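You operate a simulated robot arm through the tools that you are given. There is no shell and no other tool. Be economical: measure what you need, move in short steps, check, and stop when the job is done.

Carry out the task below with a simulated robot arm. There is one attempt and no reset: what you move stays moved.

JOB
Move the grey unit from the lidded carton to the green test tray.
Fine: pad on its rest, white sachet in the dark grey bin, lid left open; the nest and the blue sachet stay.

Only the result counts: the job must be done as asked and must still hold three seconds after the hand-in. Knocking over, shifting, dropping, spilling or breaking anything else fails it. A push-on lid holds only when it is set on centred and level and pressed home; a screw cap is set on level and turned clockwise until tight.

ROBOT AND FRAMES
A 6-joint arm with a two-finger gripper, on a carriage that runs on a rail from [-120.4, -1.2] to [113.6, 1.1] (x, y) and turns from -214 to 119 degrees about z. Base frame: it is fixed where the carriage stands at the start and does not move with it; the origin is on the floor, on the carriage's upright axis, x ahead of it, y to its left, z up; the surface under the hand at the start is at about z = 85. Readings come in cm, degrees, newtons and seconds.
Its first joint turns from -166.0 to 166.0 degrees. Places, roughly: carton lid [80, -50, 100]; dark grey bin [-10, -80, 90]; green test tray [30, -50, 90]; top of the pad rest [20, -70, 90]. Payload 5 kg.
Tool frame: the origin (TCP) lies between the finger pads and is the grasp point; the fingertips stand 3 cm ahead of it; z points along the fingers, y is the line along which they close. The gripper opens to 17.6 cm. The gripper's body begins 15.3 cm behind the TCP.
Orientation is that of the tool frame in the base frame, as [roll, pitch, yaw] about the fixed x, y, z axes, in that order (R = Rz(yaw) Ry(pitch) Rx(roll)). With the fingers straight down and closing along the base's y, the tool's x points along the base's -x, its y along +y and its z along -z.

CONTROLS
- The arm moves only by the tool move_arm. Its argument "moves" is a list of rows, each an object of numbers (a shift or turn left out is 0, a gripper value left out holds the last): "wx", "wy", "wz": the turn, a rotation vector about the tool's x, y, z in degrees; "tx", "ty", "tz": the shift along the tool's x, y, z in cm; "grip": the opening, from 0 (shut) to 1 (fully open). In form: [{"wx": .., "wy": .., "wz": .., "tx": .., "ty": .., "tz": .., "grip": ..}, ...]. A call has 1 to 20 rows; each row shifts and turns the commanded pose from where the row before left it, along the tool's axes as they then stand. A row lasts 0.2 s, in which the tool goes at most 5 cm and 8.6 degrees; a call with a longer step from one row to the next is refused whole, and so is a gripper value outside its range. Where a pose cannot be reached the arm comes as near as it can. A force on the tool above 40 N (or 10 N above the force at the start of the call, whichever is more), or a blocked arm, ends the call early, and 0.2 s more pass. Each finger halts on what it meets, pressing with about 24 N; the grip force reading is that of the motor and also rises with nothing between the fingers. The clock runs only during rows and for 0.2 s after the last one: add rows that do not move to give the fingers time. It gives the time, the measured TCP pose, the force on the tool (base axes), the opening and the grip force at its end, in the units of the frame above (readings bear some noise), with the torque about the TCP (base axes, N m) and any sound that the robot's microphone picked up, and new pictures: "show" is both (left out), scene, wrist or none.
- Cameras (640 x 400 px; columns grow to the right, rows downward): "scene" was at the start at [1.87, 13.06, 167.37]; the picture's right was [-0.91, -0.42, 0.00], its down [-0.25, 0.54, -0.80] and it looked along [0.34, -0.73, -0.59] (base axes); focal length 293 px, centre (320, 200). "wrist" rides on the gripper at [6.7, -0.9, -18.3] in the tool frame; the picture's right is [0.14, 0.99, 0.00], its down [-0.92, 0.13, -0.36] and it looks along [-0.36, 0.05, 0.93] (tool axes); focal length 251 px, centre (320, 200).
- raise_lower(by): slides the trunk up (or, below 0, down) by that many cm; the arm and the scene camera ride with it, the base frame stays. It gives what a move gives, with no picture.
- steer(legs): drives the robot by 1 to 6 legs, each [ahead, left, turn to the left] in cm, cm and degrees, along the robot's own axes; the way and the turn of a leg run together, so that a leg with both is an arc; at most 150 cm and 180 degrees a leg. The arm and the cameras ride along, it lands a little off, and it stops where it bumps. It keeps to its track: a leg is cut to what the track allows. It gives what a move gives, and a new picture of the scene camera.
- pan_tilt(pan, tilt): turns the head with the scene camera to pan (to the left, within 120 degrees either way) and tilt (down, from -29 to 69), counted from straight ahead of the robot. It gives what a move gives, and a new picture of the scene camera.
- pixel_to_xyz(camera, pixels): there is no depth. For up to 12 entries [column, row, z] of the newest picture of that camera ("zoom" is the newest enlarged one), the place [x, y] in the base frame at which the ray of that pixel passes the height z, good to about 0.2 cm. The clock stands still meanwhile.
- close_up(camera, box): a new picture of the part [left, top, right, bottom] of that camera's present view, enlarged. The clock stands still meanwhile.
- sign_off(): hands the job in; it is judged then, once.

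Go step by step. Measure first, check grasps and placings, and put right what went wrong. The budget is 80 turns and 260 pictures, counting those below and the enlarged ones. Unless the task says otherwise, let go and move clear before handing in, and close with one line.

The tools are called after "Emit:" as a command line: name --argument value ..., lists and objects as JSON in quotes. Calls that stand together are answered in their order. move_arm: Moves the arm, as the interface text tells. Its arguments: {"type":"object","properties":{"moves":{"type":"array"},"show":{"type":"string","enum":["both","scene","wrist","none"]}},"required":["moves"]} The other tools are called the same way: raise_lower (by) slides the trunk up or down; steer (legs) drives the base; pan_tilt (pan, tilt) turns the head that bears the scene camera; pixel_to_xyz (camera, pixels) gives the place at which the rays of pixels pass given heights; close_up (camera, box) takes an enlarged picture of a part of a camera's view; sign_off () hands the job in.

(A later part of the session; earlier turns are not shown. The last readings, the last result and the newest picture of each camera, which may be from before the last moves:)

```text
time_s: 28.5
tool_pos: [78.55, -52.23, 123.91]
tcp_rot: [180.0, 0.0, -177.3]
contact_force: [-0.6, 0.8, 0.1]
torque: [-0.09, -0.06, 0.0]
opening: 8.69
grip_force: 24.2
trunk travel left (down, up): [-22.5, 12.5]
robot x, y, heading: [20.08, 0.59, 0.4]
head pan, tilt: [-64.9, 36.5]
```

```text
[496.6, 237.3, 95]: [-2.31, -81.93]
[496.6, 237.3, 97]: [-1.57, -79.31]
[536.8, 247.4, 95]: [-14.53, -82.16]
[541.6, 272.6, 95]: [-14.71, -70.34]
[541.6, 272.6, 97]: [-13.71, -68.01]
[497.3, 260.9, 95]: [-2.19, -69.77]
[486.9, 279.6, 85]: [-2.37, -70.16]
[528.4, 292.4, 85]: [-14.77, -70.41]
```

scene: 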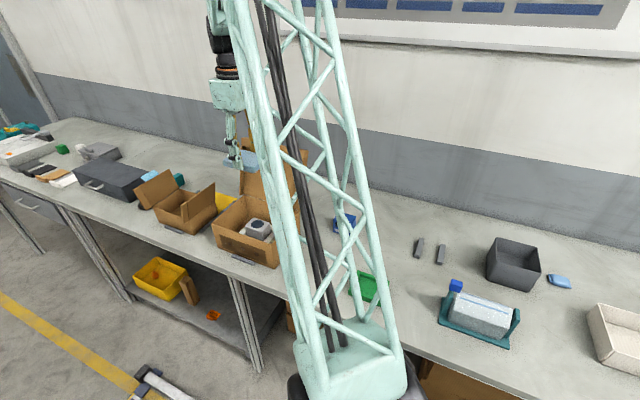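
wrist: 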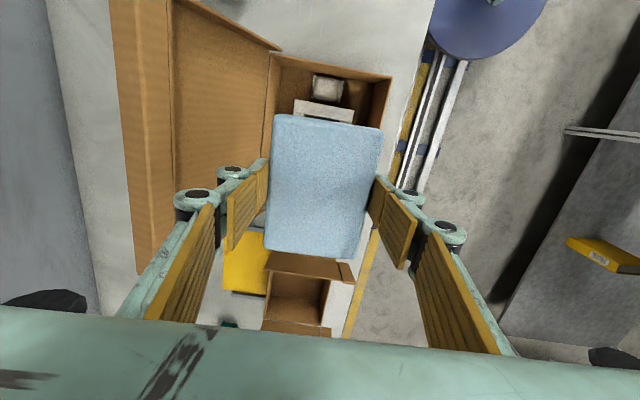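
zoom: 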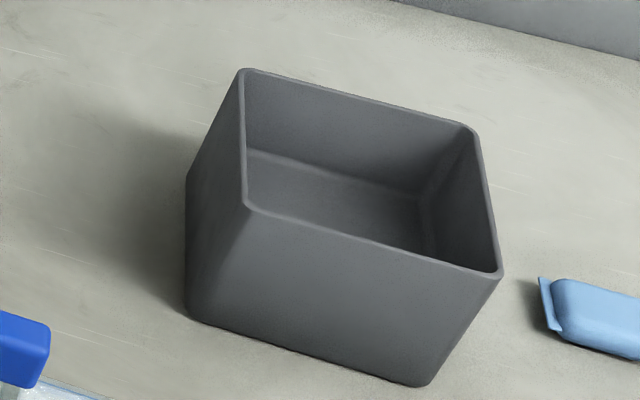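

The rest bars span x 12.7–22.5, y -70…-80, top z≈86.5. I'll carry the pad there.

Emit:
move_arm --moves '[{"wz": 2.7, "tx": 3}, {"tx": 4.3, "ty": -0.3}, {"tx": 4.3, "ty": -1.7}, {"tx": 4.3, "ty": -1.7}, {"tx": 4.3, "ty": -1.7}, {"tx": 4.3, "ty": -1.7}, {"tx": 4.3, "ty": -1.7}, {"tx": 4.3, "ty": -1.7}, {"tx": 4.3, "ty": -1.7}, {"tx": 4.3, "ty": -1.7}, {"tx": 4.3, "ty": -1.7}, {"tx": 4.3, "ty": -1.7}, {"tx": 4.3, "ty": -1.7}, {"tx": 4.3, "ty": -1.7}, {"tx": 2.0, "ty": -2.1}, {"tz": 4}, {"tz": 4}, {"tz": 4}, {}, {}]' --show "both"

```text
time_s: 32.7
tool_pos: [17.85, -74.88, 111.82]
tcp_rot: [-179.9, -0.1, 179.9]
contact_force: [0.2, 0.8, 0.2]
torque: [-0.1, 0.03, 0.01]
opening: 8.66
grip_force: 23.8
trunk travel left (down, up): [-22.5, 12.5]
robot x, y, heading: [20.37, 0.33, 0.2]
head pan, tilt: [-64.9, 36.5]
```

scene: 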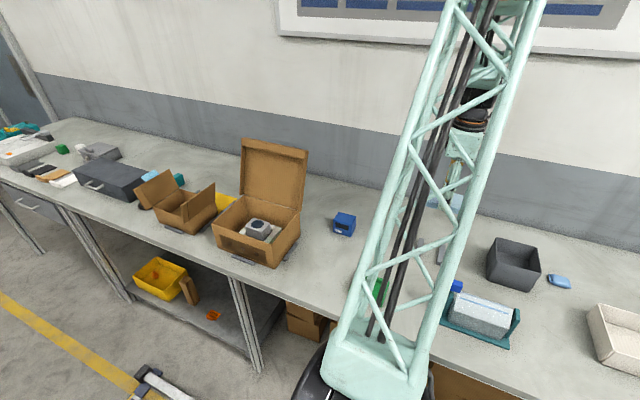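
wrist: 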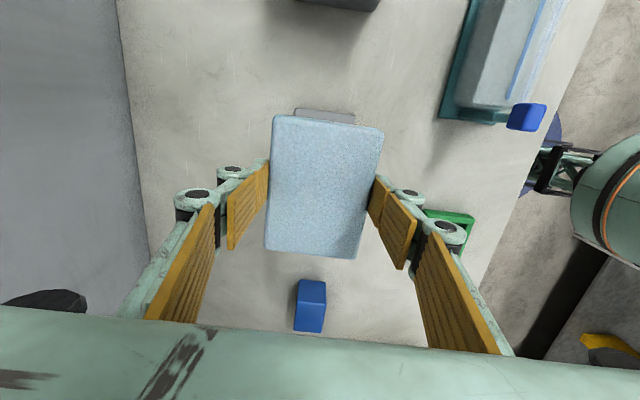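

Emit:
pixel_to_xyz --camera "wrist" --pixels '[[275, 117, 111.1], [382, 129, 111.1], [355, 258, 111.1], [266, 248, 111.1]]'

Emit:
close_up --camera "scene" --box '[215, 195, 305, 275]'

Emit:
move_arm --moves '[{"tx": 0.2, "ty": -0.1, "tz": 4}, {"tz": 4}, {"tz": 4}, {"tz": 4}, {"tz": 3}, {"tz": 1}, {}]' --show "none"

```text
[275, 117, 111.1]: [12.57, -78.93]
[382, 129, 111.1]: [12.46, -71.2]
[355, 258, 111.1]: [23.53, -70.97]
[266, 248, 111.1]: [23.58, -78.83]
```

```text
5.00 times, centred on (260, 235) of scene
```

zoom: 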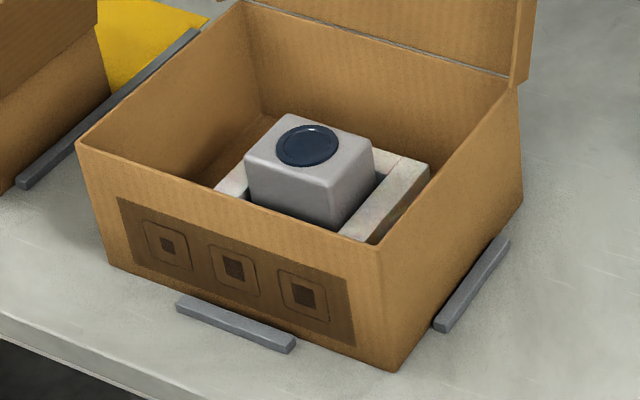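

```text
time_s: 34.3
tool_pos: [17.49, -75.1, 91.86]
tcp_rot: [179.9, 0.0, 179.9]
contact_force: [0.2, -0.1, 0.2]
torque: [-0.01, 0.01, -0.05]
opening: 8.69
grip_force: 24.5
trunk travel left (down, up): [-22.5, 12.5]
robot x, y, heading: [20.2, 0.39, -0.1]
head pan, tilt: [-64.9, 36.5]
```

Emit:
move_arm --moves '[{"tz": 0.3}, {"tz": 0.3}, {"tz": 0.3}, {}]' --show "wrist"

Emit:
close_up --camera "scene" --box '[385, 190, 485, 290]'

```text
time_s: 35.3
tool_pos: [17.44, -75.12, 90.93]
tcp_rot: [180.0, 0.0, -180.0]
contact_force: [0.1, 0.4, 0.6]
torque: [0.01, 0.02, 0.0]
opening: 8.66
grip_force: 24.3
trunk travel left (down, up): [-22.5, 12.5]
robot x, y, heading: [20.05, 0.31, 0.2]
head pan, tilt: [-64.9, 36.5]
```

wrist: 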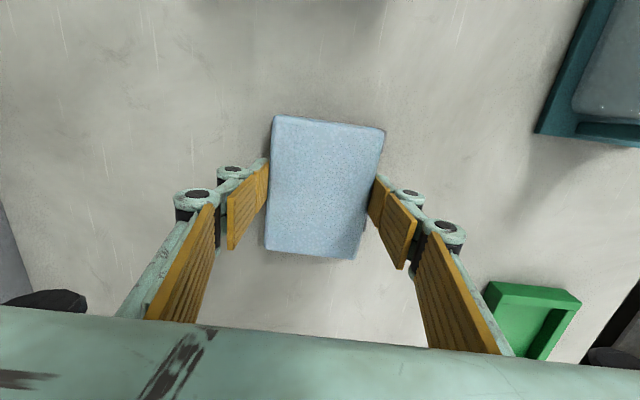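

```text
4.00 times, centred on (435, 240) of scene
```

zoom: 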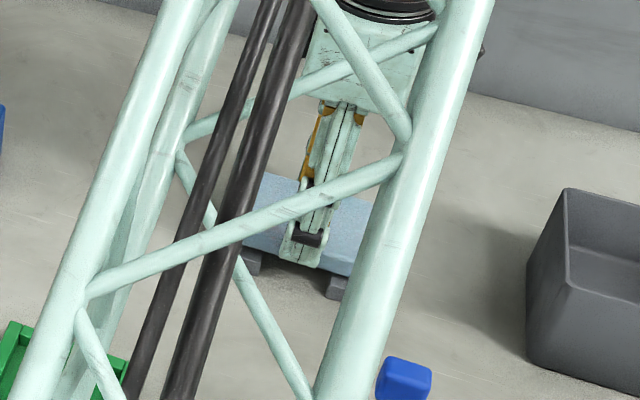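

Emit:
move_arm --moves '[{"tz": 0.25}, {"tz": 0.25}, {"tz": 0.25}, {}]' --show "none"

```text
time_s: 36.3
tool_pos: [17.48, -75.14, 90.48]
tcp_rot: [-179.8, 0.0, 180.0]
contact_force: [-0.2, 3.8, 35.4]
torque: [0.22, -0.02, -0.06]
opening: 8.72
grip_force: 24.2
trunk travel left (down, up): [-22.5, 12.5]
robot x, y, heading: [20.07, -0.08, 0.2]
head pan, tilt: [-64.9, 36.5]
```

The pad is resting (35 N). I'll ease off 0.25 cm, open, and rise.

Emit:
move_arm --moves '[{"tz": -0.25}, {}, {"grip": 0.6}, {}, {}, {}, {"tz": -2}, {"tz": -4}, {"tz": -4}, {"tz": -4}, {}]' --show "both"

Emit:
close_up --camera "scene" --box '[385, 190, 485, 290]'

```text
time_s: 38.7
tool_pos: [17.57, -75.2, 104.72]
tcp_rot: [-179.9, 0.0, -180.0]
contact_force: [-0.4, 0.1, -0.1]
torque: [-0.14, 0.01, -0.02]
opening: 10.56
grip_force: 0.0
trunk travel left (down, up): [-22.5, 12.5]
robot x, y, heading: [20.12, -0.05, 0.6]
head pan, tilt: [-64.9, 36.5]
```

scene: 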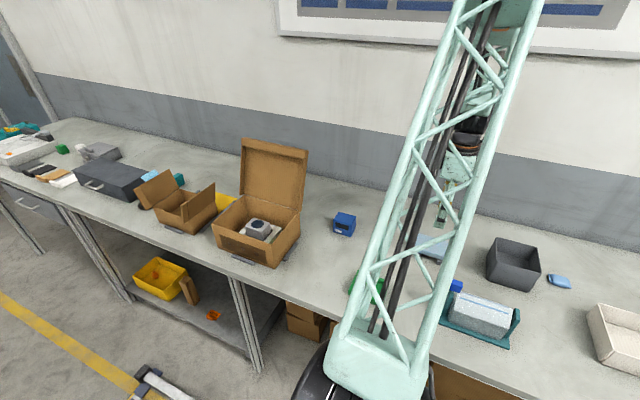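
wrist: 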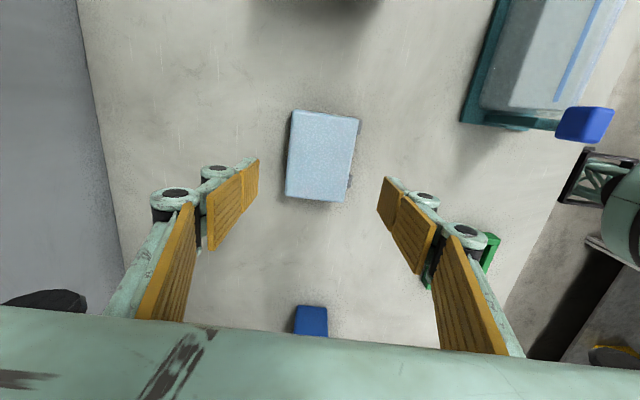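

```text
4.00 times, centred on (435, 240) of scene
```

zoom: 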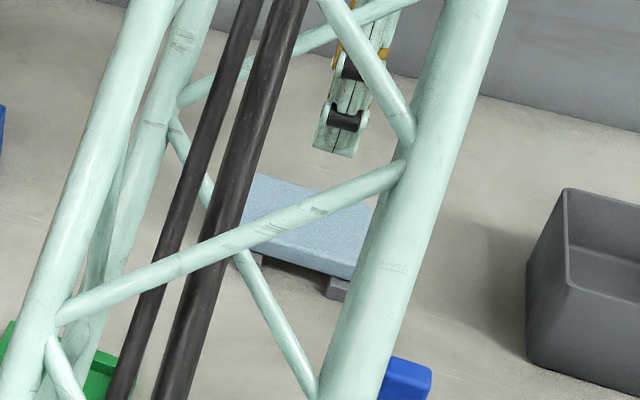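

The pad rests on both bars. Next I measure the unit.

Emit:
close_up --camera "scene" --box '[225, 205, 295, 255]'

Emit:
pixel_to_xyz --camera "scene" --pixels '[[253, 218, 93.7], [271, 225.4, 93.7], [261.5, 233, 93.7], [245.2, 226.6, 93.7], [352, 276, 87], [383, 284, 87]]'

```text
8.00 times, centred on (260, 230) of scene
```

zoom: 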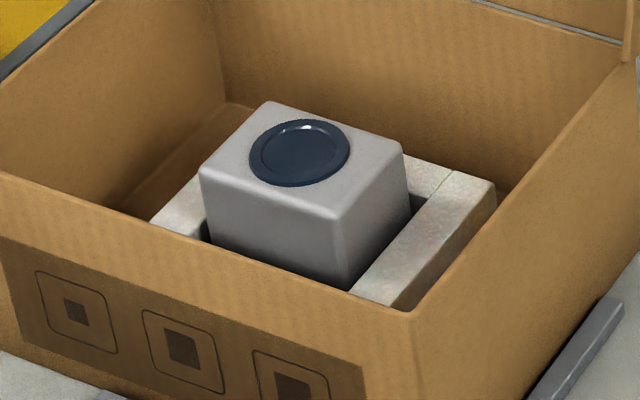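

```text
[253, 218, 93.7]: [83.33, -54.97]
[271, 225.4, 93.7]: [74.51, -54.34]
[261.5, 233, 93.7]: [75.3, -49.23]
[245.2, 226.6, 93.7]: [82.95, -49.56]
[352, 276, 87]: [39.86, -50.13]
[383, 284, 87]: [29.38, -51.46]
```

Emit:
move_arm --moves '[{"tz": -4.8}, {"tz": -4.8}, {"tz": -4.8}, {"tz": -4.8}, {"tx": -4.2, "ty": 1.89}, {"tx": -4.2, "ty": 1.89}, {"tx": -4.2, "ty": 1.89}, {"tx": -4.2, "ty": 1.89}, {"tx": -4.2, "ty": 1.89}, {"tx": -4.2, "ty": 1.89}, {"tx": -4.2, "ty": 1.89}, {"tx": -4.2, "ty": 1.89}, {"tx": -4.2, "ty": 1.89}, {"tx": -4.2, "ty": 1.89}, {"tx": -4.2, "ty": 1.89}, {"tx": -4.2, "ty": 1.89}, {"tz": 3}, {}]' --show "wrist"

Emit:
close_up --camera "wrist" --box '[260, 80, 380, 220]'

```text
time_s: 42.5
tool_pos: [67.93, -52.31, 120.71]
tcp_rot: [-180.0, -0.1, 179.9]
contact_force: [0.6, -1.1, -0.6]
torque: [0.16, -0.04, -0.01]
opening: 10.57
grip_force: 0.1
trunk travel left (down, up): [-22.5, 12.5]
robot x, y, heading: [20.0, 0.14, -0.0]
head pan, tilt: [-64.9, 36.5]
```

wrist: 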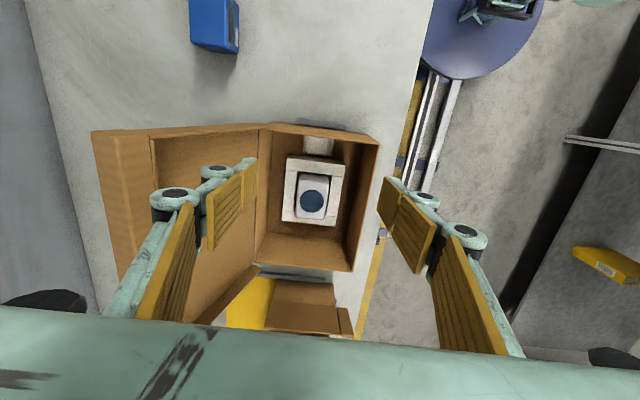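

```text
2.86 times, centred on (320, 150) of wrist
```

zoom: 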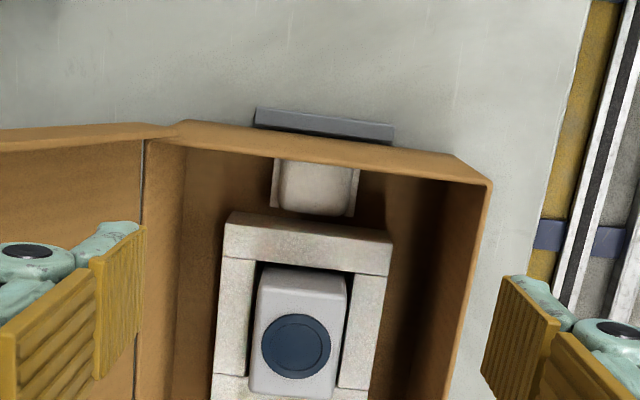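

Emit:
pixel_to_xyz --camera "scene" --pixels '[[281.9, 227.5, 88], [281.9, 227.5, 89.5], [281.9, 227.5, 91], [245.2, 226.6, 93], [245.2, 226.6, 94.5], [261.8, 231.5, 93], [261.8, 231.5, 94.5]]'

Emit:
pixel_to_xyz --camera "wrist" --pixels '[[288.4, 154.1, 88], [288.4, 154.1, 89.5], [288.4, 154.1, 91], [299.5, 173.5, 93], [329.5, 176.5, 93], [324.5, 219, 93], [296, 217, 93], [320, 147, 87]]'

Emit:
close_up --camera "wrist" --box '[275, 140, 355, 230]'

```text
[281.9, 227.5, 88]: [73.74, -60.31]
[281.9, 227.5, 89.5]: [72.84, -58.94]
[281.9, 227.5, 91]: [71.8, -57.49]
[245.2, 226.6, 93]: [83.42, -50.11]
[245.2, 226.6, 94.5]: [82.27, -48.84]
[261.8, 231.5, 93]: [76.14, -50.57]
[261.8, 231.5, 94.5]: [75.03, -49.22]
```

```text
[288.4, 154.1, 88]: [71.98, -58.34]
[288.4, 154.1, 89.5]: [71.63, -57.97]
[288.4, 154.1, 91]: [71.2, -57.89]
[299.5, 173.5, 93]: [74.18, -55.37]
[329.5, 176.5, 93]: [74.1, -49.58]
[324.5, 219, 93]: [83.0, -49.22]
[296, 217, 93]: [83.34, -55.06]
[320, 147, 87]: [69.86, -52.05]
```

```text
4.44 times, centred on (315, 185) of wrist
```

zoom: 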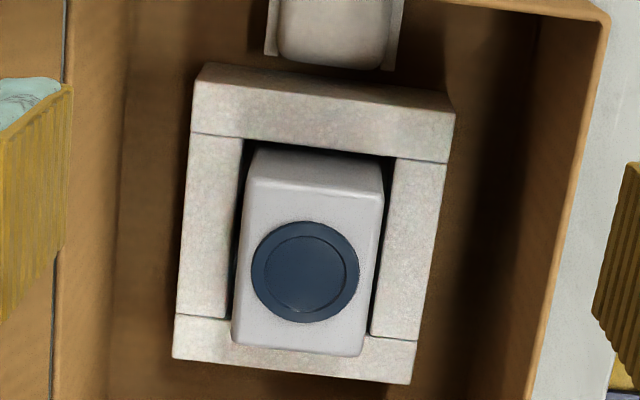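

The unit's top is at z≈93.5, the nest's at z≈90.5, and the unit is centred at (78.7,-52.3), turned ≈2°. I'll descend over it.

Emit:
move_arm --moves '[{"tx": -3.6, "wz": -2.1, "grip": 0.55}, {"tx": -3.6}, {"tx": -3.5, "ty": -0.3}, {"tz": 4.2}, {"tz": 4.2}, {"tz": 4.2}, {"tz": 4.2}, {"tz": 4.2}, {"tz": 3.7}, {}]' --show "both"

Emit:
close_up --camera "wrist" --box '[200, 50, 440, 260]'

Emit:
close_up --camera "scene" --box '[210, 180, 310, 260]'

```text
time_s: 44.7
tool_pos: [78.69, -52.66, 95.9]
tcp_rot: [179.9, 0.0, -177.9]
contact_force: [0.2, -1.1, -0.3]
torque: [0.05, 0.08, 0.01]
opening: 9.69
grip_force: 0.1
trunk travel left (down, up): [-22.5, 12.5]
robot x, y, heading: [20.27, 0.66, 0.2]
head pan, tilt: [-64.9, 36.5]
```

scene: 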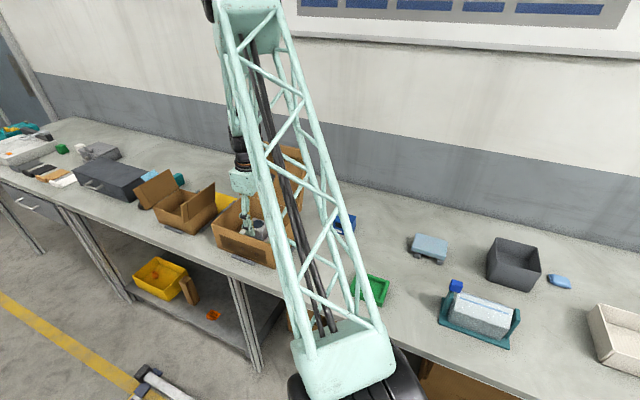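
wrist: 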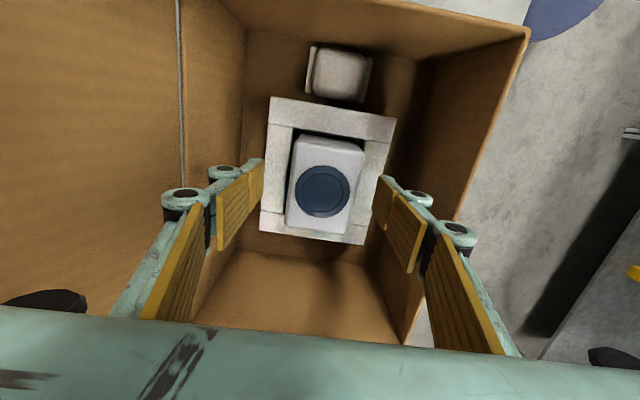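

```text
1.90 times, centred on (320, 155) of wrist
```

zoom: 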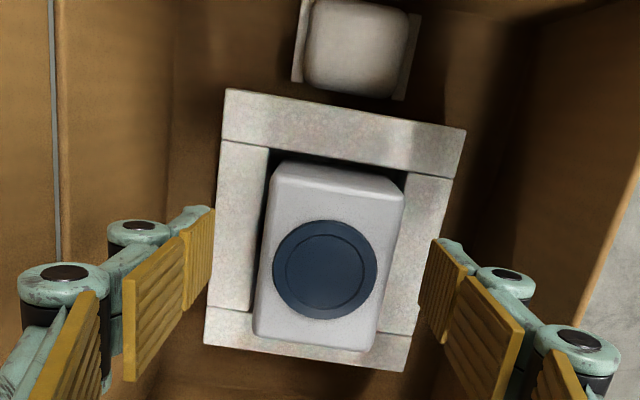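

```text
5.00 times, centred on (260, 220) of scene
```

zoom: 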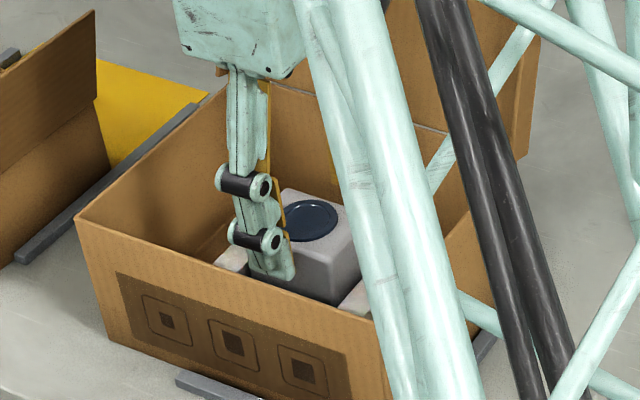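

Emit:
pixel_to_xyz --camera "wrist" --pixels '[[297, 143, 93.3], [363, 153, 93.3], [349, 234, 93.3], [286, 226, 93.3], [270.5, 97.5, 90.5], [396, 117, 90.5], [310, 46, 88], [371, 57, 88], [305, 92, 88], [363, 102, 88]]'

```text
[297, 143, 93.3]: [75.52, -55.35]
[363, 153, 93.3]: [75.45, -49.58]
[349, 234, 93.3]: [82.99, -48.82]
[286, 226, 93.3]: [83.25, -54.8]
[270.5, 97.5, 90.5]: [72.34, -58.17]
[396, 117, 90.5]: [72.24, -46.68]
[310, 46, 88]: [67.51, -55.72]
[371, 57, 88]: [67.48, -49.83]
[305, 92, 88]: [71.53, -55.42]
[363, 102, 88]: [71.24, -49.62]
```

Emit:
move_arm --moves '[{"tx": -0.5, "ty": 0.5, "wz": -2}, {"tz": 1}, {"tz": 0.9}, {}, {"grip": 0}, {}, {}, {}]' --show "wrist"

```text
time_s: 46.5
tool_pos: [79.13, -52.17, 94.07]
tcp_rot: [179.9, 0.0, -175.9]
contact_force: [1.0, -1.8, 0.9]
torque: [-0.12, -0.05, -0.18]
opening: 6.02
grip_force: 24.2
trunk travel left (down, up): [-22.5, 12.5]
robot x, y, heading: [20.16, 0.19, 0.3]
head pan, tilt: [-64.9, 36.5]
```

wrist: 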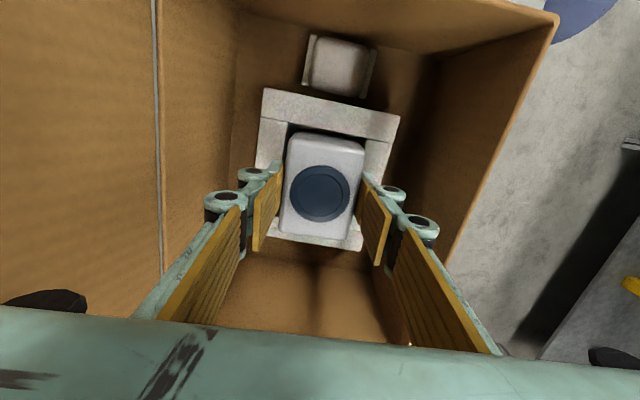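

The unit is gripped at 6.0 cm. I'll lift it slowly out of the nest.

Emit:
move_arm --moves '[{"tz": -0.6}, {"tz": -0.6}, {"tz": -0.8}, {"tz": -1}, {"tz": -1}, {"tz": -1}, {}]' --show "wrist"

Emit:
close_up --camera "scene" --box '[210, 170, 310, 260]'

```text
time_s: 48.1
tool_pos: [79.1, -52.01, 99.17]
tcp_rot: [-180.0, -0.1, -175.9]
contact_force: [-0.3, 0.0, -5.3]
torque: [-0.02, -0.03, 0.01]
opening: 5.95
grip_force: 24.1
trunk travel left (down, up): [-22.5, 12.5]
robot x, y, heading: [20.2, 0.25, 0.4]
head pan, tilt: [-64.9, 36.5]
```

wrist: 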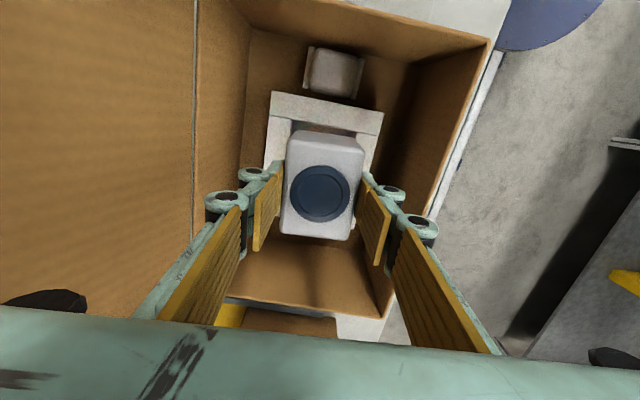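

```text
4.44 times, centred on (260, 215) of scene
```

zoom: 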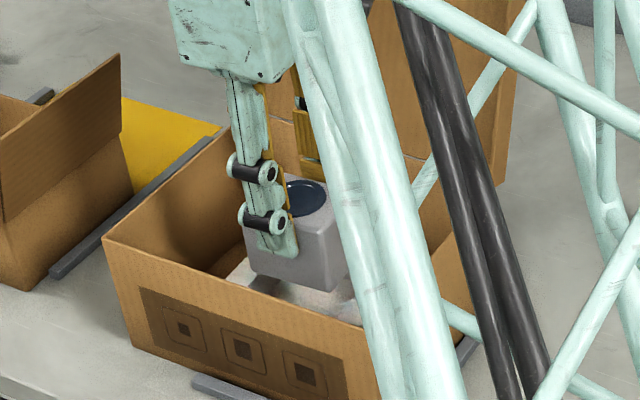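

The unit is held (≈5 N). I'll lift clear and carry it to a point short of the tray, to measure the tray.

Emit:
move_arm --moves '[{"tz": -4}, {"tz": -4}, {"tz": -4}, {"tz": -4}, {"tz": -4}, {"tx": 4.15, "ty": 0.5}, {"tx": 4.15, "ty": 0.5}, {"tx": 4.15, "ty": 0.5}, {"tx": 4.15, "ty": 0.5}, {"tx": 4.15, "ty": 0.5}, {"tx": 4.15, "ty": 0.5}, {"tx": 4.15, "ty": 0.5}, {}]' --show "both"

Emit:
close_up --camera "wrist" --box '[290, 30, 400, 140]'

Emit:
close_up --camera "scene" --box '[330, 255, 410, 320]'

```text
time_s: 50.9
tool_pos: [50.0, -50.4, 119.12]
tcp_rot: [180.0, 0.1, -175.9]
contact_force: [-1.3, 0.3, -4.4]
torque: [0.0, -0.16, 0.02]
opening: 5.94
grip_force: 23.5
trunk travel left (down, up): [-22.5, 12.5]
robot x, y, heading: [20.48, 0.11, 0.4]
head pan, tilt: [-64.9, 36.5]
```

scene: 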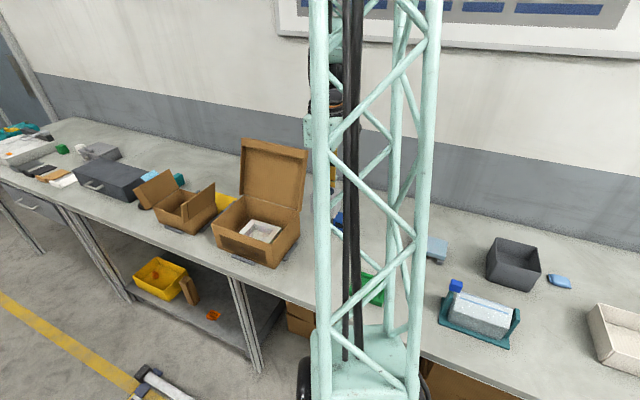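
wrist: 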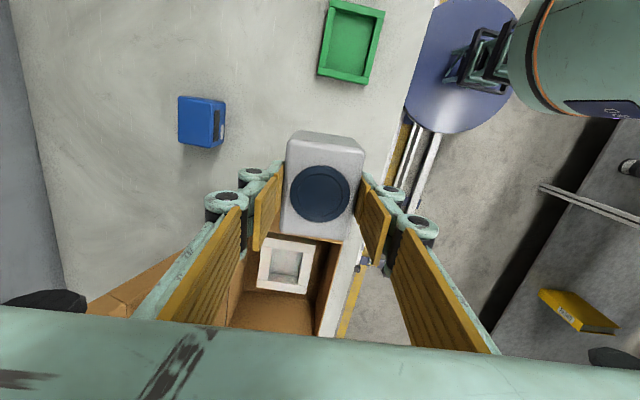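

```text
3.64 times, centred on (345, 85) of wrist
```

zoom: 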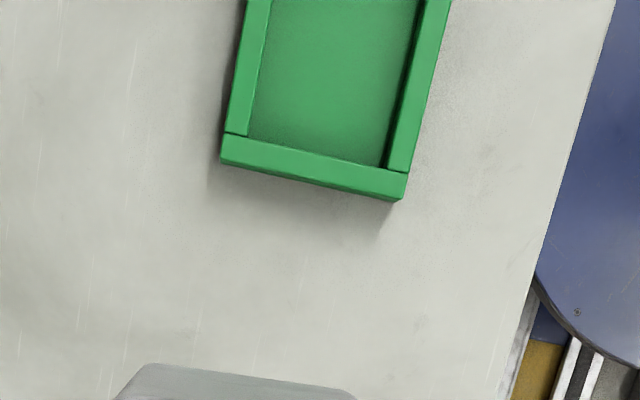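

```text
6.15 times, centred on (370, 288) of scene
```

zoom: 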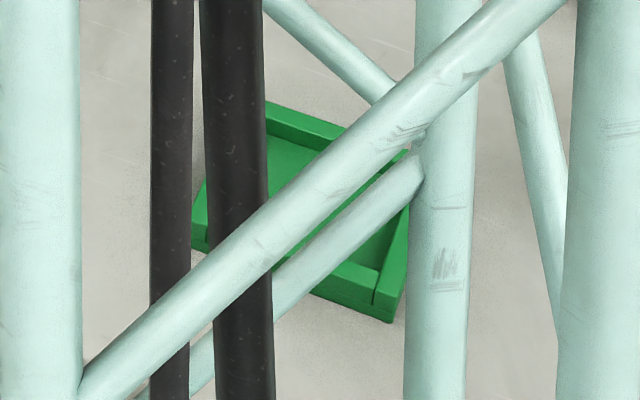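

Emit:
close_up --camera "wrist" --box '[300, 0, 400, 90]'

```text
4.44 times, centred on (350, 45) of wrist
```

zoom: 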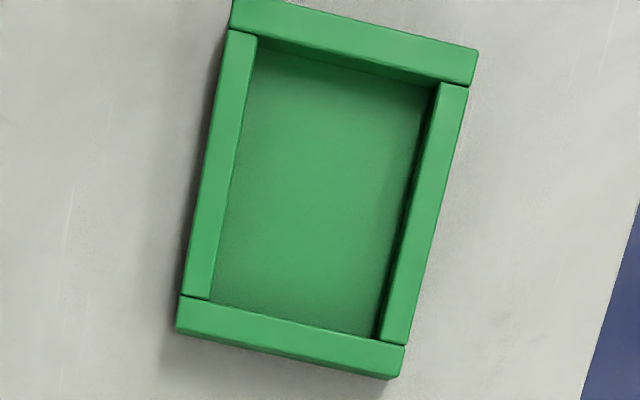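

Emit:
pixel_to_xyz --camera "zoom" --pixels '[[257, 36, 87.3], [443, 83, 87.3], [380, 341, 87.3], [210, 299, 87.3], [232, 3, 87.3], [478, 50, 87.3], [404, 348, 87.3], [178, 297, 87.3], [177, 330, 85], [392, 378, 85]]'

```text
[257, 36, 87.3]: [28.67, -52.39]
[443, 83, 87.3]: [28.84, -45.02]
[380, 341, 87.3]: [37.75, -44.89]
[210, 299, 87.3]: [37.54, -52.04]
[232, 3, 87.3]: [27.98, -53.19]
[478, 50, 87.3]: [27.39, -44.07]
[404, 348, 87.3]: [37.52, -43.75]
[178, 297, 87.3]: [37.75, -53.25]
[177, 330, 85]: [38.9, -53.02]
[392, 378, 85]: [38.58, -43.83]
```

Emit:
close_up --camera "wrist" --box '[260, 115, 390, 250]'

```text
2.96 times, centred on (325, 182) of wrist
```

zoom: 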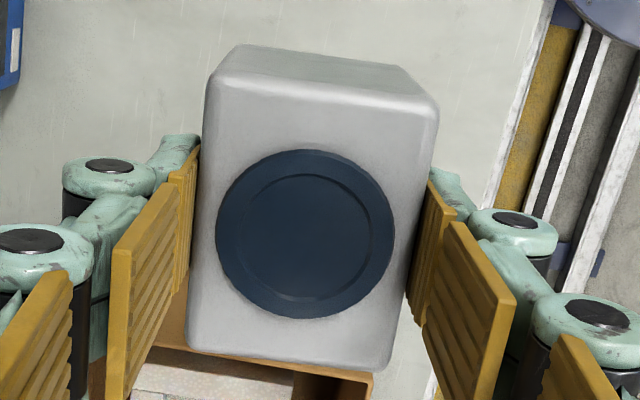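

Emit:
pixel_to_xyz --camera "zoom" --pixels '[[210, 84, 118.5], [437, 108, 118.5], [388, 370, 118.5], [187, 345, 118.5], [236, 45, 111.5], [405, 68, 111.5]]'

```text
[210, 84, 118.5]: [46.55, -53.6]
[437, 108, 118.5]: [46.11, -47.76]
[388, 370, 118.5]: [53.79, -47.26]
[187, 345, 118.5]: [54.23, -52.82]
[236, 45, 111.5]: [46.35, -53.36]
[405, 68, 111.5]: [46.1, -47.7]
```

The unit is 7.7×5.9×7 cm and the tray interior ≈9×7.2 centred at (33.2,-48.6). I'll move over the tray and lower to z≈100.

Emit:
move_arm --moves '[{"wz": 3}, {"tx": 4.24, "ty": 0.52}, {"tx": 4.24, "ty": 0.52}, {"tx": 4.24, "ty": 0.52}, {"tx": 4.24, "ty": 0.52}, {"tz": 3.8}, {"tz": 3.8}, {"tz": 3.8}, {"tz": 3.8}, {"tz": 3.0}, {}]' --show "both"

Emit:
close_up --camera "wrist" --box '[240, 80, 400, 260]'

Emit:
close_up --camera "scene" --box '[310, 210, 430, 320]'

```text
time_s: 53.3
tool_pos: [32.97, -48.73, 100.72]
tcp_rot: [-180.0, 0.0, -178.9]
contact_force: [-0.3, -0.9, -5.4]
torque: [0.11, 0.0, 0.01]
opening: 5.93
grip_force: 24.1
trunk travel left (down, up): [-22.5, 12.5]
robot x, y, heading: [20.25, -0.13, 0.0]
head pan, tilt: [-64.9, 36.5]
```

scene: 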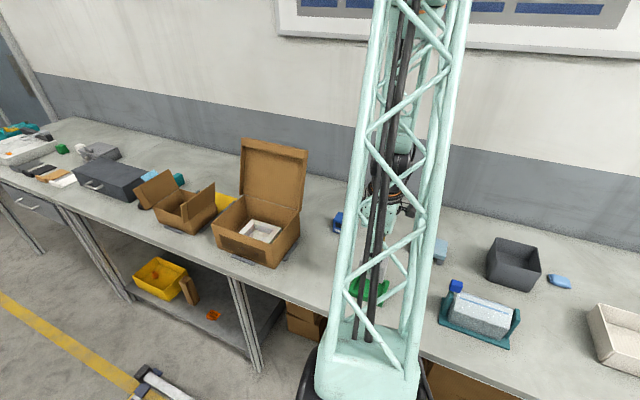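
wrist: 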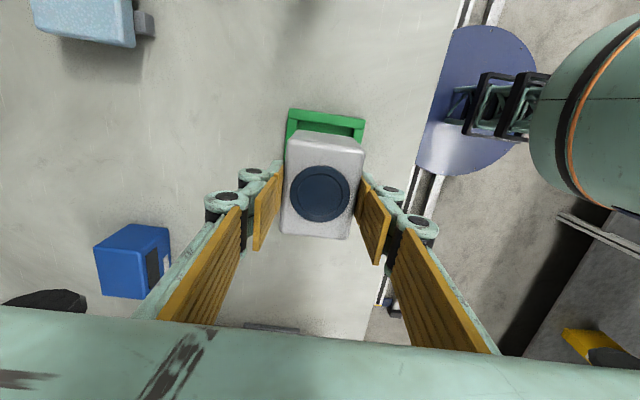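

```text
2.22 times, centred on (320, 170) of wrist
```

zoom: 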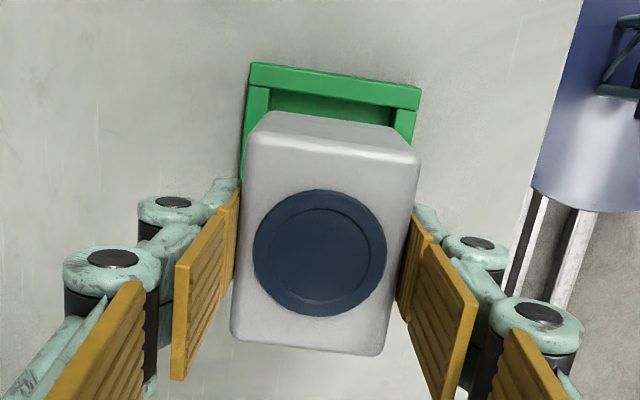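

```text
3.64 times, centred on (370, 265) of scene
```

zoom: 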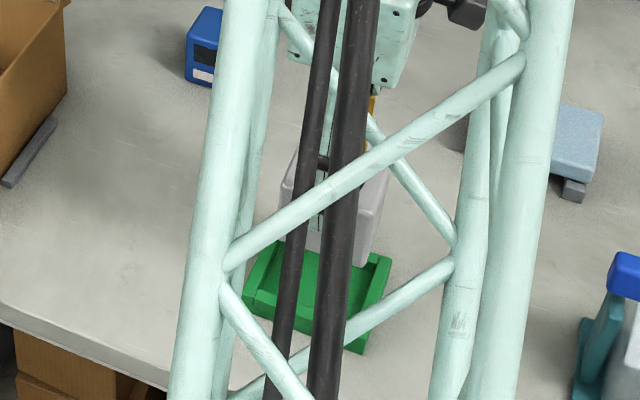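

Emit:
pixel_to_xyz --camera "wrist" --pixels '[[289, 108.5, 87.3], [365.5, 118.5, 87.3], [297.5, 119.5, 87.3], [355.5, 129, 87.3], [296, 121, 87.3]]'

Emit:
move_arm --moves '[{"tz": 2}, {"tz": 1.6}, {}]' --show "wrist"

Emit:
close_up --camera "wrist" --box '[260, 90, 390, 190]'

```text
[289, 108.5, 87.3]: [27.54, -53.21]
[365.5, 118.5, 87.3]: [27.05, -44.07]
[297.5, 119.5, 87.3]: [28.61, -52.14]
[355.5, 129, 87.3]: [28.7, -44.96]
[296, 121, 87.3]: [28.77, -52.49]
```

```text
time_s: 54.1
tool_pos: [32.89, -48.78, 97.15]
tcp_rot: [179.9, -0.1, -178.9]
contact_force: [2.0, 0.0, -5.0]
torque: [0.06, 0.03, -0.04]
opening: 5.94
grip_force: 24.3
trunk travel left (down, up): [-22.5, 12.5]
robot x, y, heading: [20.19, 0.12, 0.2]
head pan, tilt: [-64.9, 36.5]
```

wrist: 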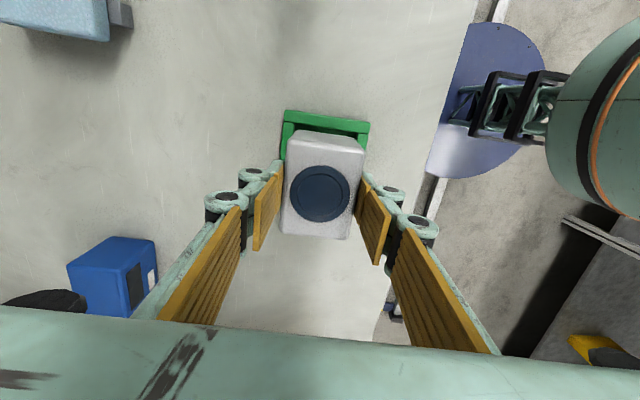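

```text
4.00 times, centred on (325, 140) of wrist
```

zoom: 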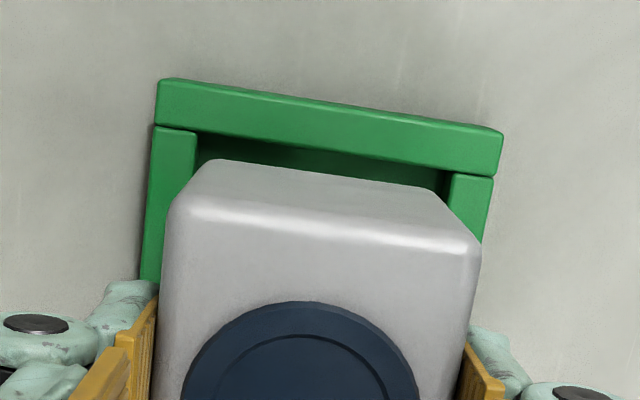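

Aligned within ~0.2 cm. I'll lower the rest of the way.

Emit:
move_arm --moves '[{"tx": -0.1, "ty": 0.15, "tz": 0.8}, {"tz": 0.8}, {"tz": 0.6}, {"tz": 0.3}, {}]' --show "none"

```text
time_s: 55.3
tool_pos: [32.9, -48.62, 94.67]
tcp_rot: [-180.0, 0.0, -179.0]
contact_force: [0.7, -0.2, -5.3]
torque: [-0.01, -0.02, -0.02]
opening: 5.97
grip_force: 24.1
trunk travel left (down, up): [-22.5, 12.5]
robot x, y, heading: [20.36, 0.16, 0.2]
head pan, tilt: [-64.9, 36.5]
```

Emit:
move_arm --moves '[{"tz": 0.25}, {"tz": 0.25}, {"tz": 0.25}, {}]' --show "none"

```text
time_s: 56.3
tool_pos: [32.95, -48.69, 94.03]
tcp_rot: [-180.0, 0.0, -178.9]
contact_force: [-0.7, -0.2, -4.8]
torque: [0.06, 0.0, -0.02]
opening: 5.96
grip_force: 23.8
trunk travel left (down, up): [-22.5, 12.5]
robot x, y, heading: [20.23, -0.19, 0.3]
head pan, tilt: [-64.9, 36.5]
```

Emit:
move_arm --moves '[{"tz": 0.2}, {"tz": 0.2}, {"tz": 0.2}, {}]' --show "wrist"

```text
time_s: 57.3
tool_pos: [32.88, -48.64, 93.51]
tcp_rot: [-180.0, 0.0, -178.9]
contact_force: [-0.3, 0.7, -5.6]
torque: [-0.01, 0.02, 0.0]
opening: 5.98
grip_force: 24.4
trunk travel left (down, up): [-22.5, 12.5]
robot x, y, heading: [19.65, 0.12, 0.4]
head pan, tilt: [-64.9, 36.5]
```

wrist: 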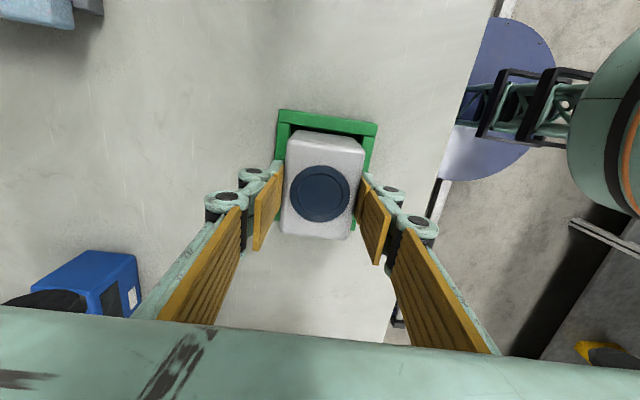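

Emit:
move_arm --moves '[{"tz": 0.2}, {"tz": 0.2}, {"tz": 0.2}, {}]' --show "none"

```text
time_s: 58.3
tool_pos: [32.88, -48.76, 92.9]
tcp_rot: [-179.9, 0.0, -178.8]
contact_force: [2.2, 0.1, 19.1]
torque: [0.0, -0.07, -0.01]
opening: 5.98
grip_force: 24.6
trunk travel left (down, up): [-22.5, 12.5]
robot x, y, heading: [20.06, 0.15, 0.5]
head pan, tilt: [-64.9, 36.5]
```

Contact, with the unit's bottom near z≈85.4, which fits the tray floor. I'll check the picture before letting go.

Emit:
close_up --camera "wrist" --box '[250, 90, 400, 250]'

Emit:
close_up --camera "scene" --box '[320, 230, 420, 320]'

```text
2.50 times, centred on (325, 170) of wrist
```

zoom: 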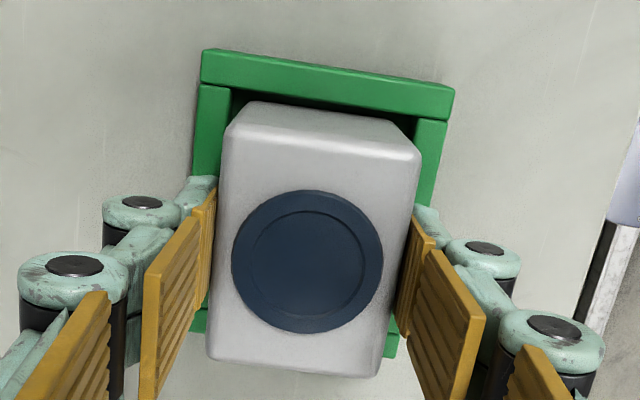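

```text
4.44 times, centred on (370, 275) of scene
```

zoom: 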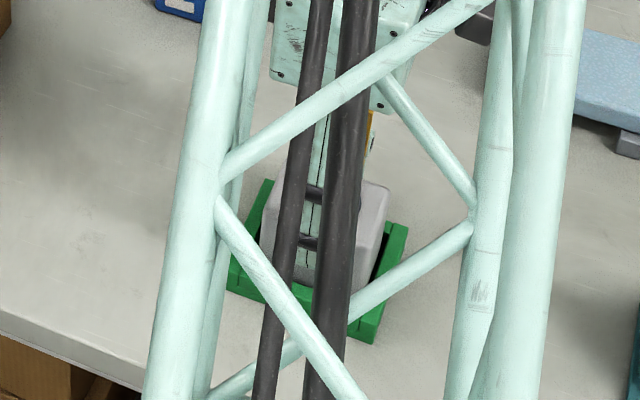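

The unit sits inside the tray. I'll ease off, release and rise.

Emit:
move_arm --moves '[{"tz": -0.1}, {"grip": 0.45}, {}, {}, {"tz": -2}, {"tz": -4}, {"tz": -4.5}, {"tz": -4.5}, {"tz": -4.5}, {"tz": -4.5}, {"tz": -4.5}, {}]' --show "both"

Emit:
close_up --camera "wrist" --box '[270, 110, 390, 220]'

Emit:
close_up --camera "scene" --box '[205, 190, 305, 270]'

```text
time_s: 60.9
tool_pos: [33.25, -48.59, 121.58]
tcp_rot: [-180.0, 0.0, -179.0]
contact_force: [0.3, 1.1, 0.9]
torque: [-0.2, -0.01, 0.02]
opening: 7.94
grip_force: 0.1
trunk travel left (down, up): [-22.5, 12.5]
robot x, y, heading: [19.85, 0.22, 0.4]
head pan, tilt: [-64.9, 36.5]
```

scene: 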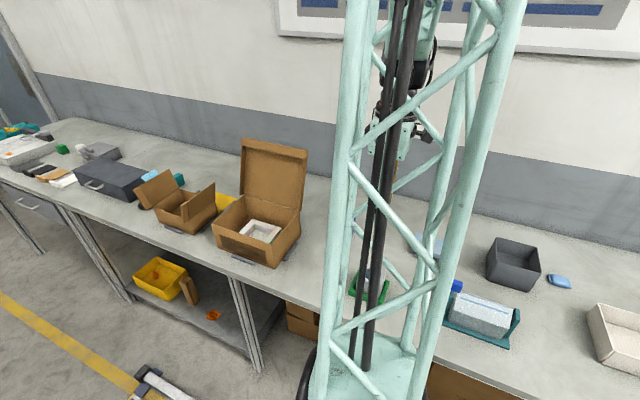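
wrist: 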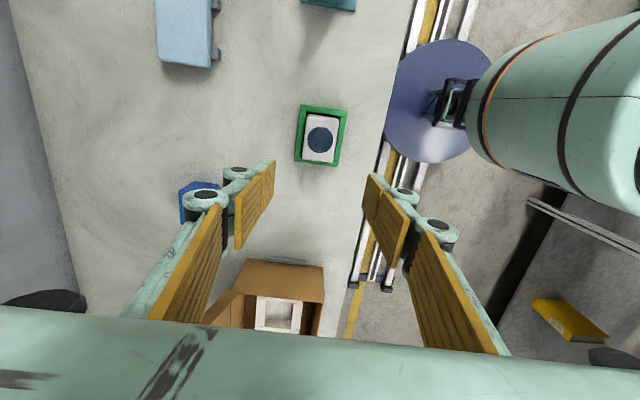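

```text
3.64 times, centred on (330, 165) of wrist
```

zoom: 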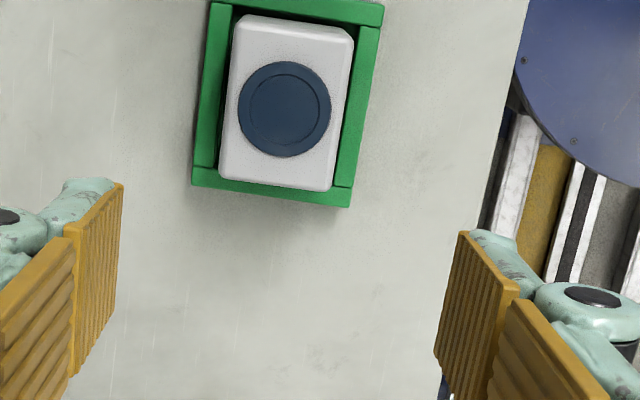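

```text
5.00 times, centred on (255, 230) of scene
```

zoom: 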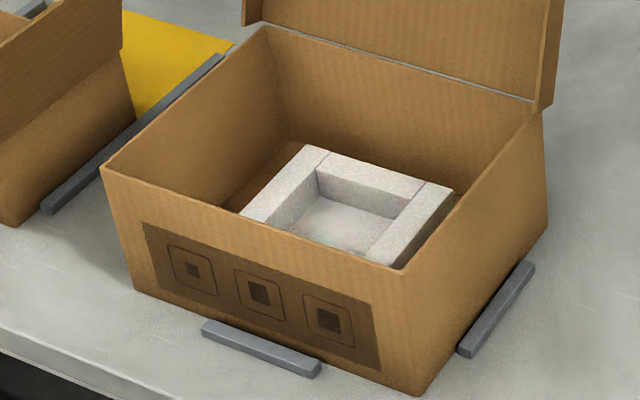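

The unit is in the tray. Next I move above the carton to look at the white sachet.

Emit:
move_arm --moves '[{"tx": -4.17, "ty": -0.47}, {"tx": -4.17, "ty": -0.47}, {"tx": -4.17, "ty": -0.47}, {"tx": -4.17, "ty": -0.47}, {"tx": -4.17, "ty": -0.47}, {"tx": -4.17, "ty": -0.47}, {"tx": -4.17, "ty": -0.47}, {"tx": -4.17, "ty": -0.47}, {"tx": -4.17, "ty": -0.47}, {"tx": -4.17, "ty": -0.47}, {"wz": -3, "grip": 0.6}, {"tz": 4.8}, {"tz": 4.8}, {}]' --show "wrist"

Emit:
close_up --camera "wrist" --box '[260, 50, 400, 180]'

```text
time_s: 63.9
tool_pos: [74.74, -52.63, 112.1]
tcp_rot: [-180.0, 0.0, -175.9]
contact_force: [0.6, -1.0, -0.7]
torque: [0.18, 0.06, -0.03]
opening: 10.55
grip_force: 0.1
trunk travel left (down, up): [-22.5, 12.5]
robot x, y, heading: [20.12, 0.15, 0.5]
head pan, tilt: [-64.9, 36.5]
```

wrist: 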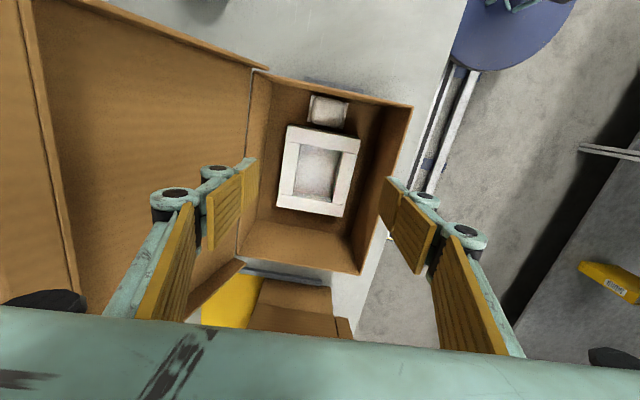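

```text
3.08 times, centred on (330, 115) of wrist
```

zoom: 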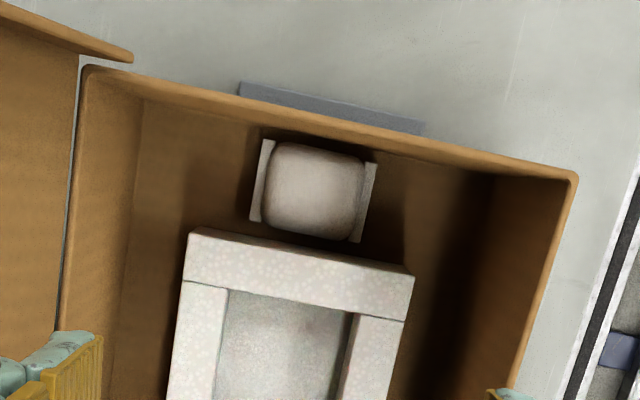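

Emit:
pixel_to_xyz --camera "zoom" --pixels '[[263, 138, 86.5], [250, 222, 86.5], [377, 163, 86.5], [363, 243, 86.5], [314, 192, 87.5], [189, 230, 90.5], [412, 270, 90.5], [262, 125, 86], [130, 95, 86]]'

```text
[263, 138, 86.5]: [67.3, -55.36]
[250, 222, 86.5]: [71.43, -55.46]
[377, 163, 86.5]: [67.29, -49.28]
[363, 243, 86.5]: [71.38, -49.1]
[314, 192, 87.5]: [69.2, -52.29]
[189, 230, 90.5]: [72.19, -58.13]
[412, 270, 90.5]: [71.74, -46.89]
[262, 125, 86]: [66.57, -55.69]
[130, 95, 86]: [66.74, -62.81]
```

Emit:
move_arm --moves '[{"wz": 2, "grip": 0.52}, {"tx": 2.7, "ty": 0.26}, {"tx": 2.67, "ty": 0.27}, {}, {"tz": 4.4}, {"tz": 4.4}, {"tz": 4.4}, {"tz": 3.5}, {}]' --show "both"

Emit:
close_up --camera "wrist" --box '[200, 60, 440, 260]'

```text
time_s: 65.9
tool_pos: [69.31, -52.23, 95.09]
tcp_rot: [179.9, -0.1, -177.9]
contact_force: [-0.3, -0.2, -1.0]
torque: [0.12, 0.07, -0.01]
opening: 9.15
grip_force: 0.2
trunk travel left (down, up): [-22.5, 12.5]
robot x, y, heading: [20.31, 0.42, 0.4]
head pan, tilt: [-64.9, 36.5]
```

scene: 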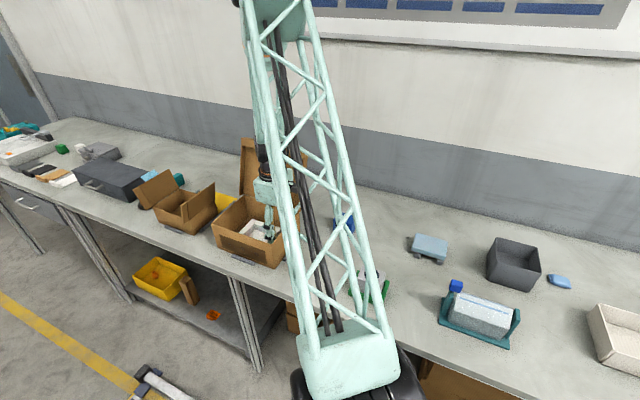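
wrist: 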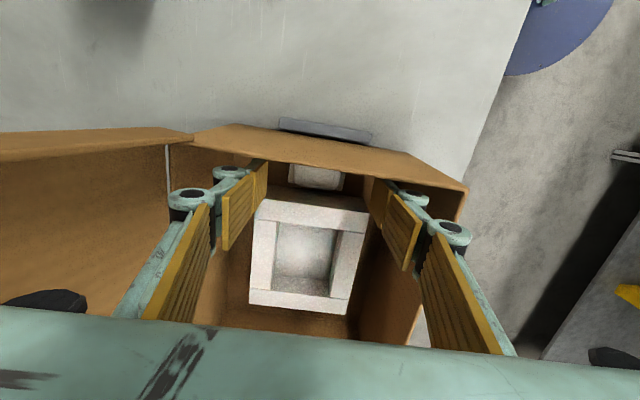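

```text
2.00 times, centred on (320, 160) of wrist
```

zoom: 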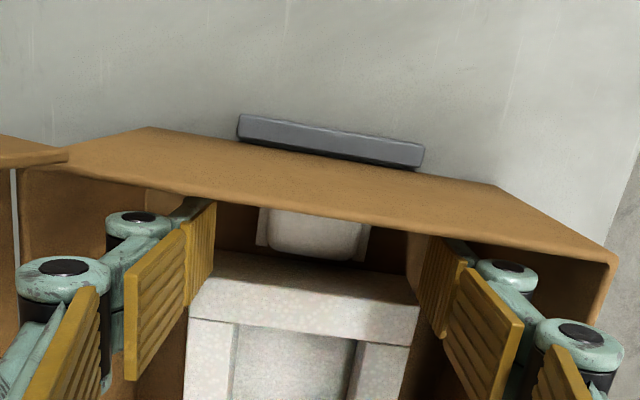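

Emit:
move_arm --moves '[{"tz": 2}, {"tz": 2}, {"tz": 1.2}, {"tz": 0.5}, {}]' --show "wrist"

```text
time_s: 67.1
tool_pos: [69.39, -52.37, 89.5]
tcp_rot: [-180.0, 0.0, -177.8]
contact_force: [-0.7, 0.2, 0.0]
torque: [0.01, 0.01, 0.0]
opening: 9.13
grip_force: 0.1
trunk travel left (down, up): [-22.5, 12.5]
robot x, y, heading: [19.97, -0.07, 0.3]
head pan, tilt: [-64.9, 36.5]
```

wrist: 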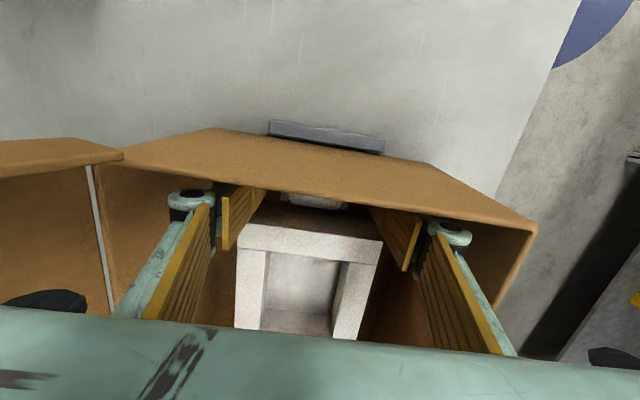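

Emit:
move_arm --moves '[{"tz": 0.25}, {"tz": 0.25}, {}]' --show "none"

```text
time_s: 67.9
tool_pos: [69.28, -52.18, 88.95]
tcp_rot: [-180.0, 0.1, -177.8]
contact_force: [0.1, -0.4, -0.5]
torque: [0.02, 0.03, 0.02]
opening: 9.15
grip_force: 0.0
trunk travel left (down, up): [-22.5, 12.5]
robot x, y, heading: [20.03, -0.28, 0.1]
head pan, tilt: [-64.9, 36.5]
```

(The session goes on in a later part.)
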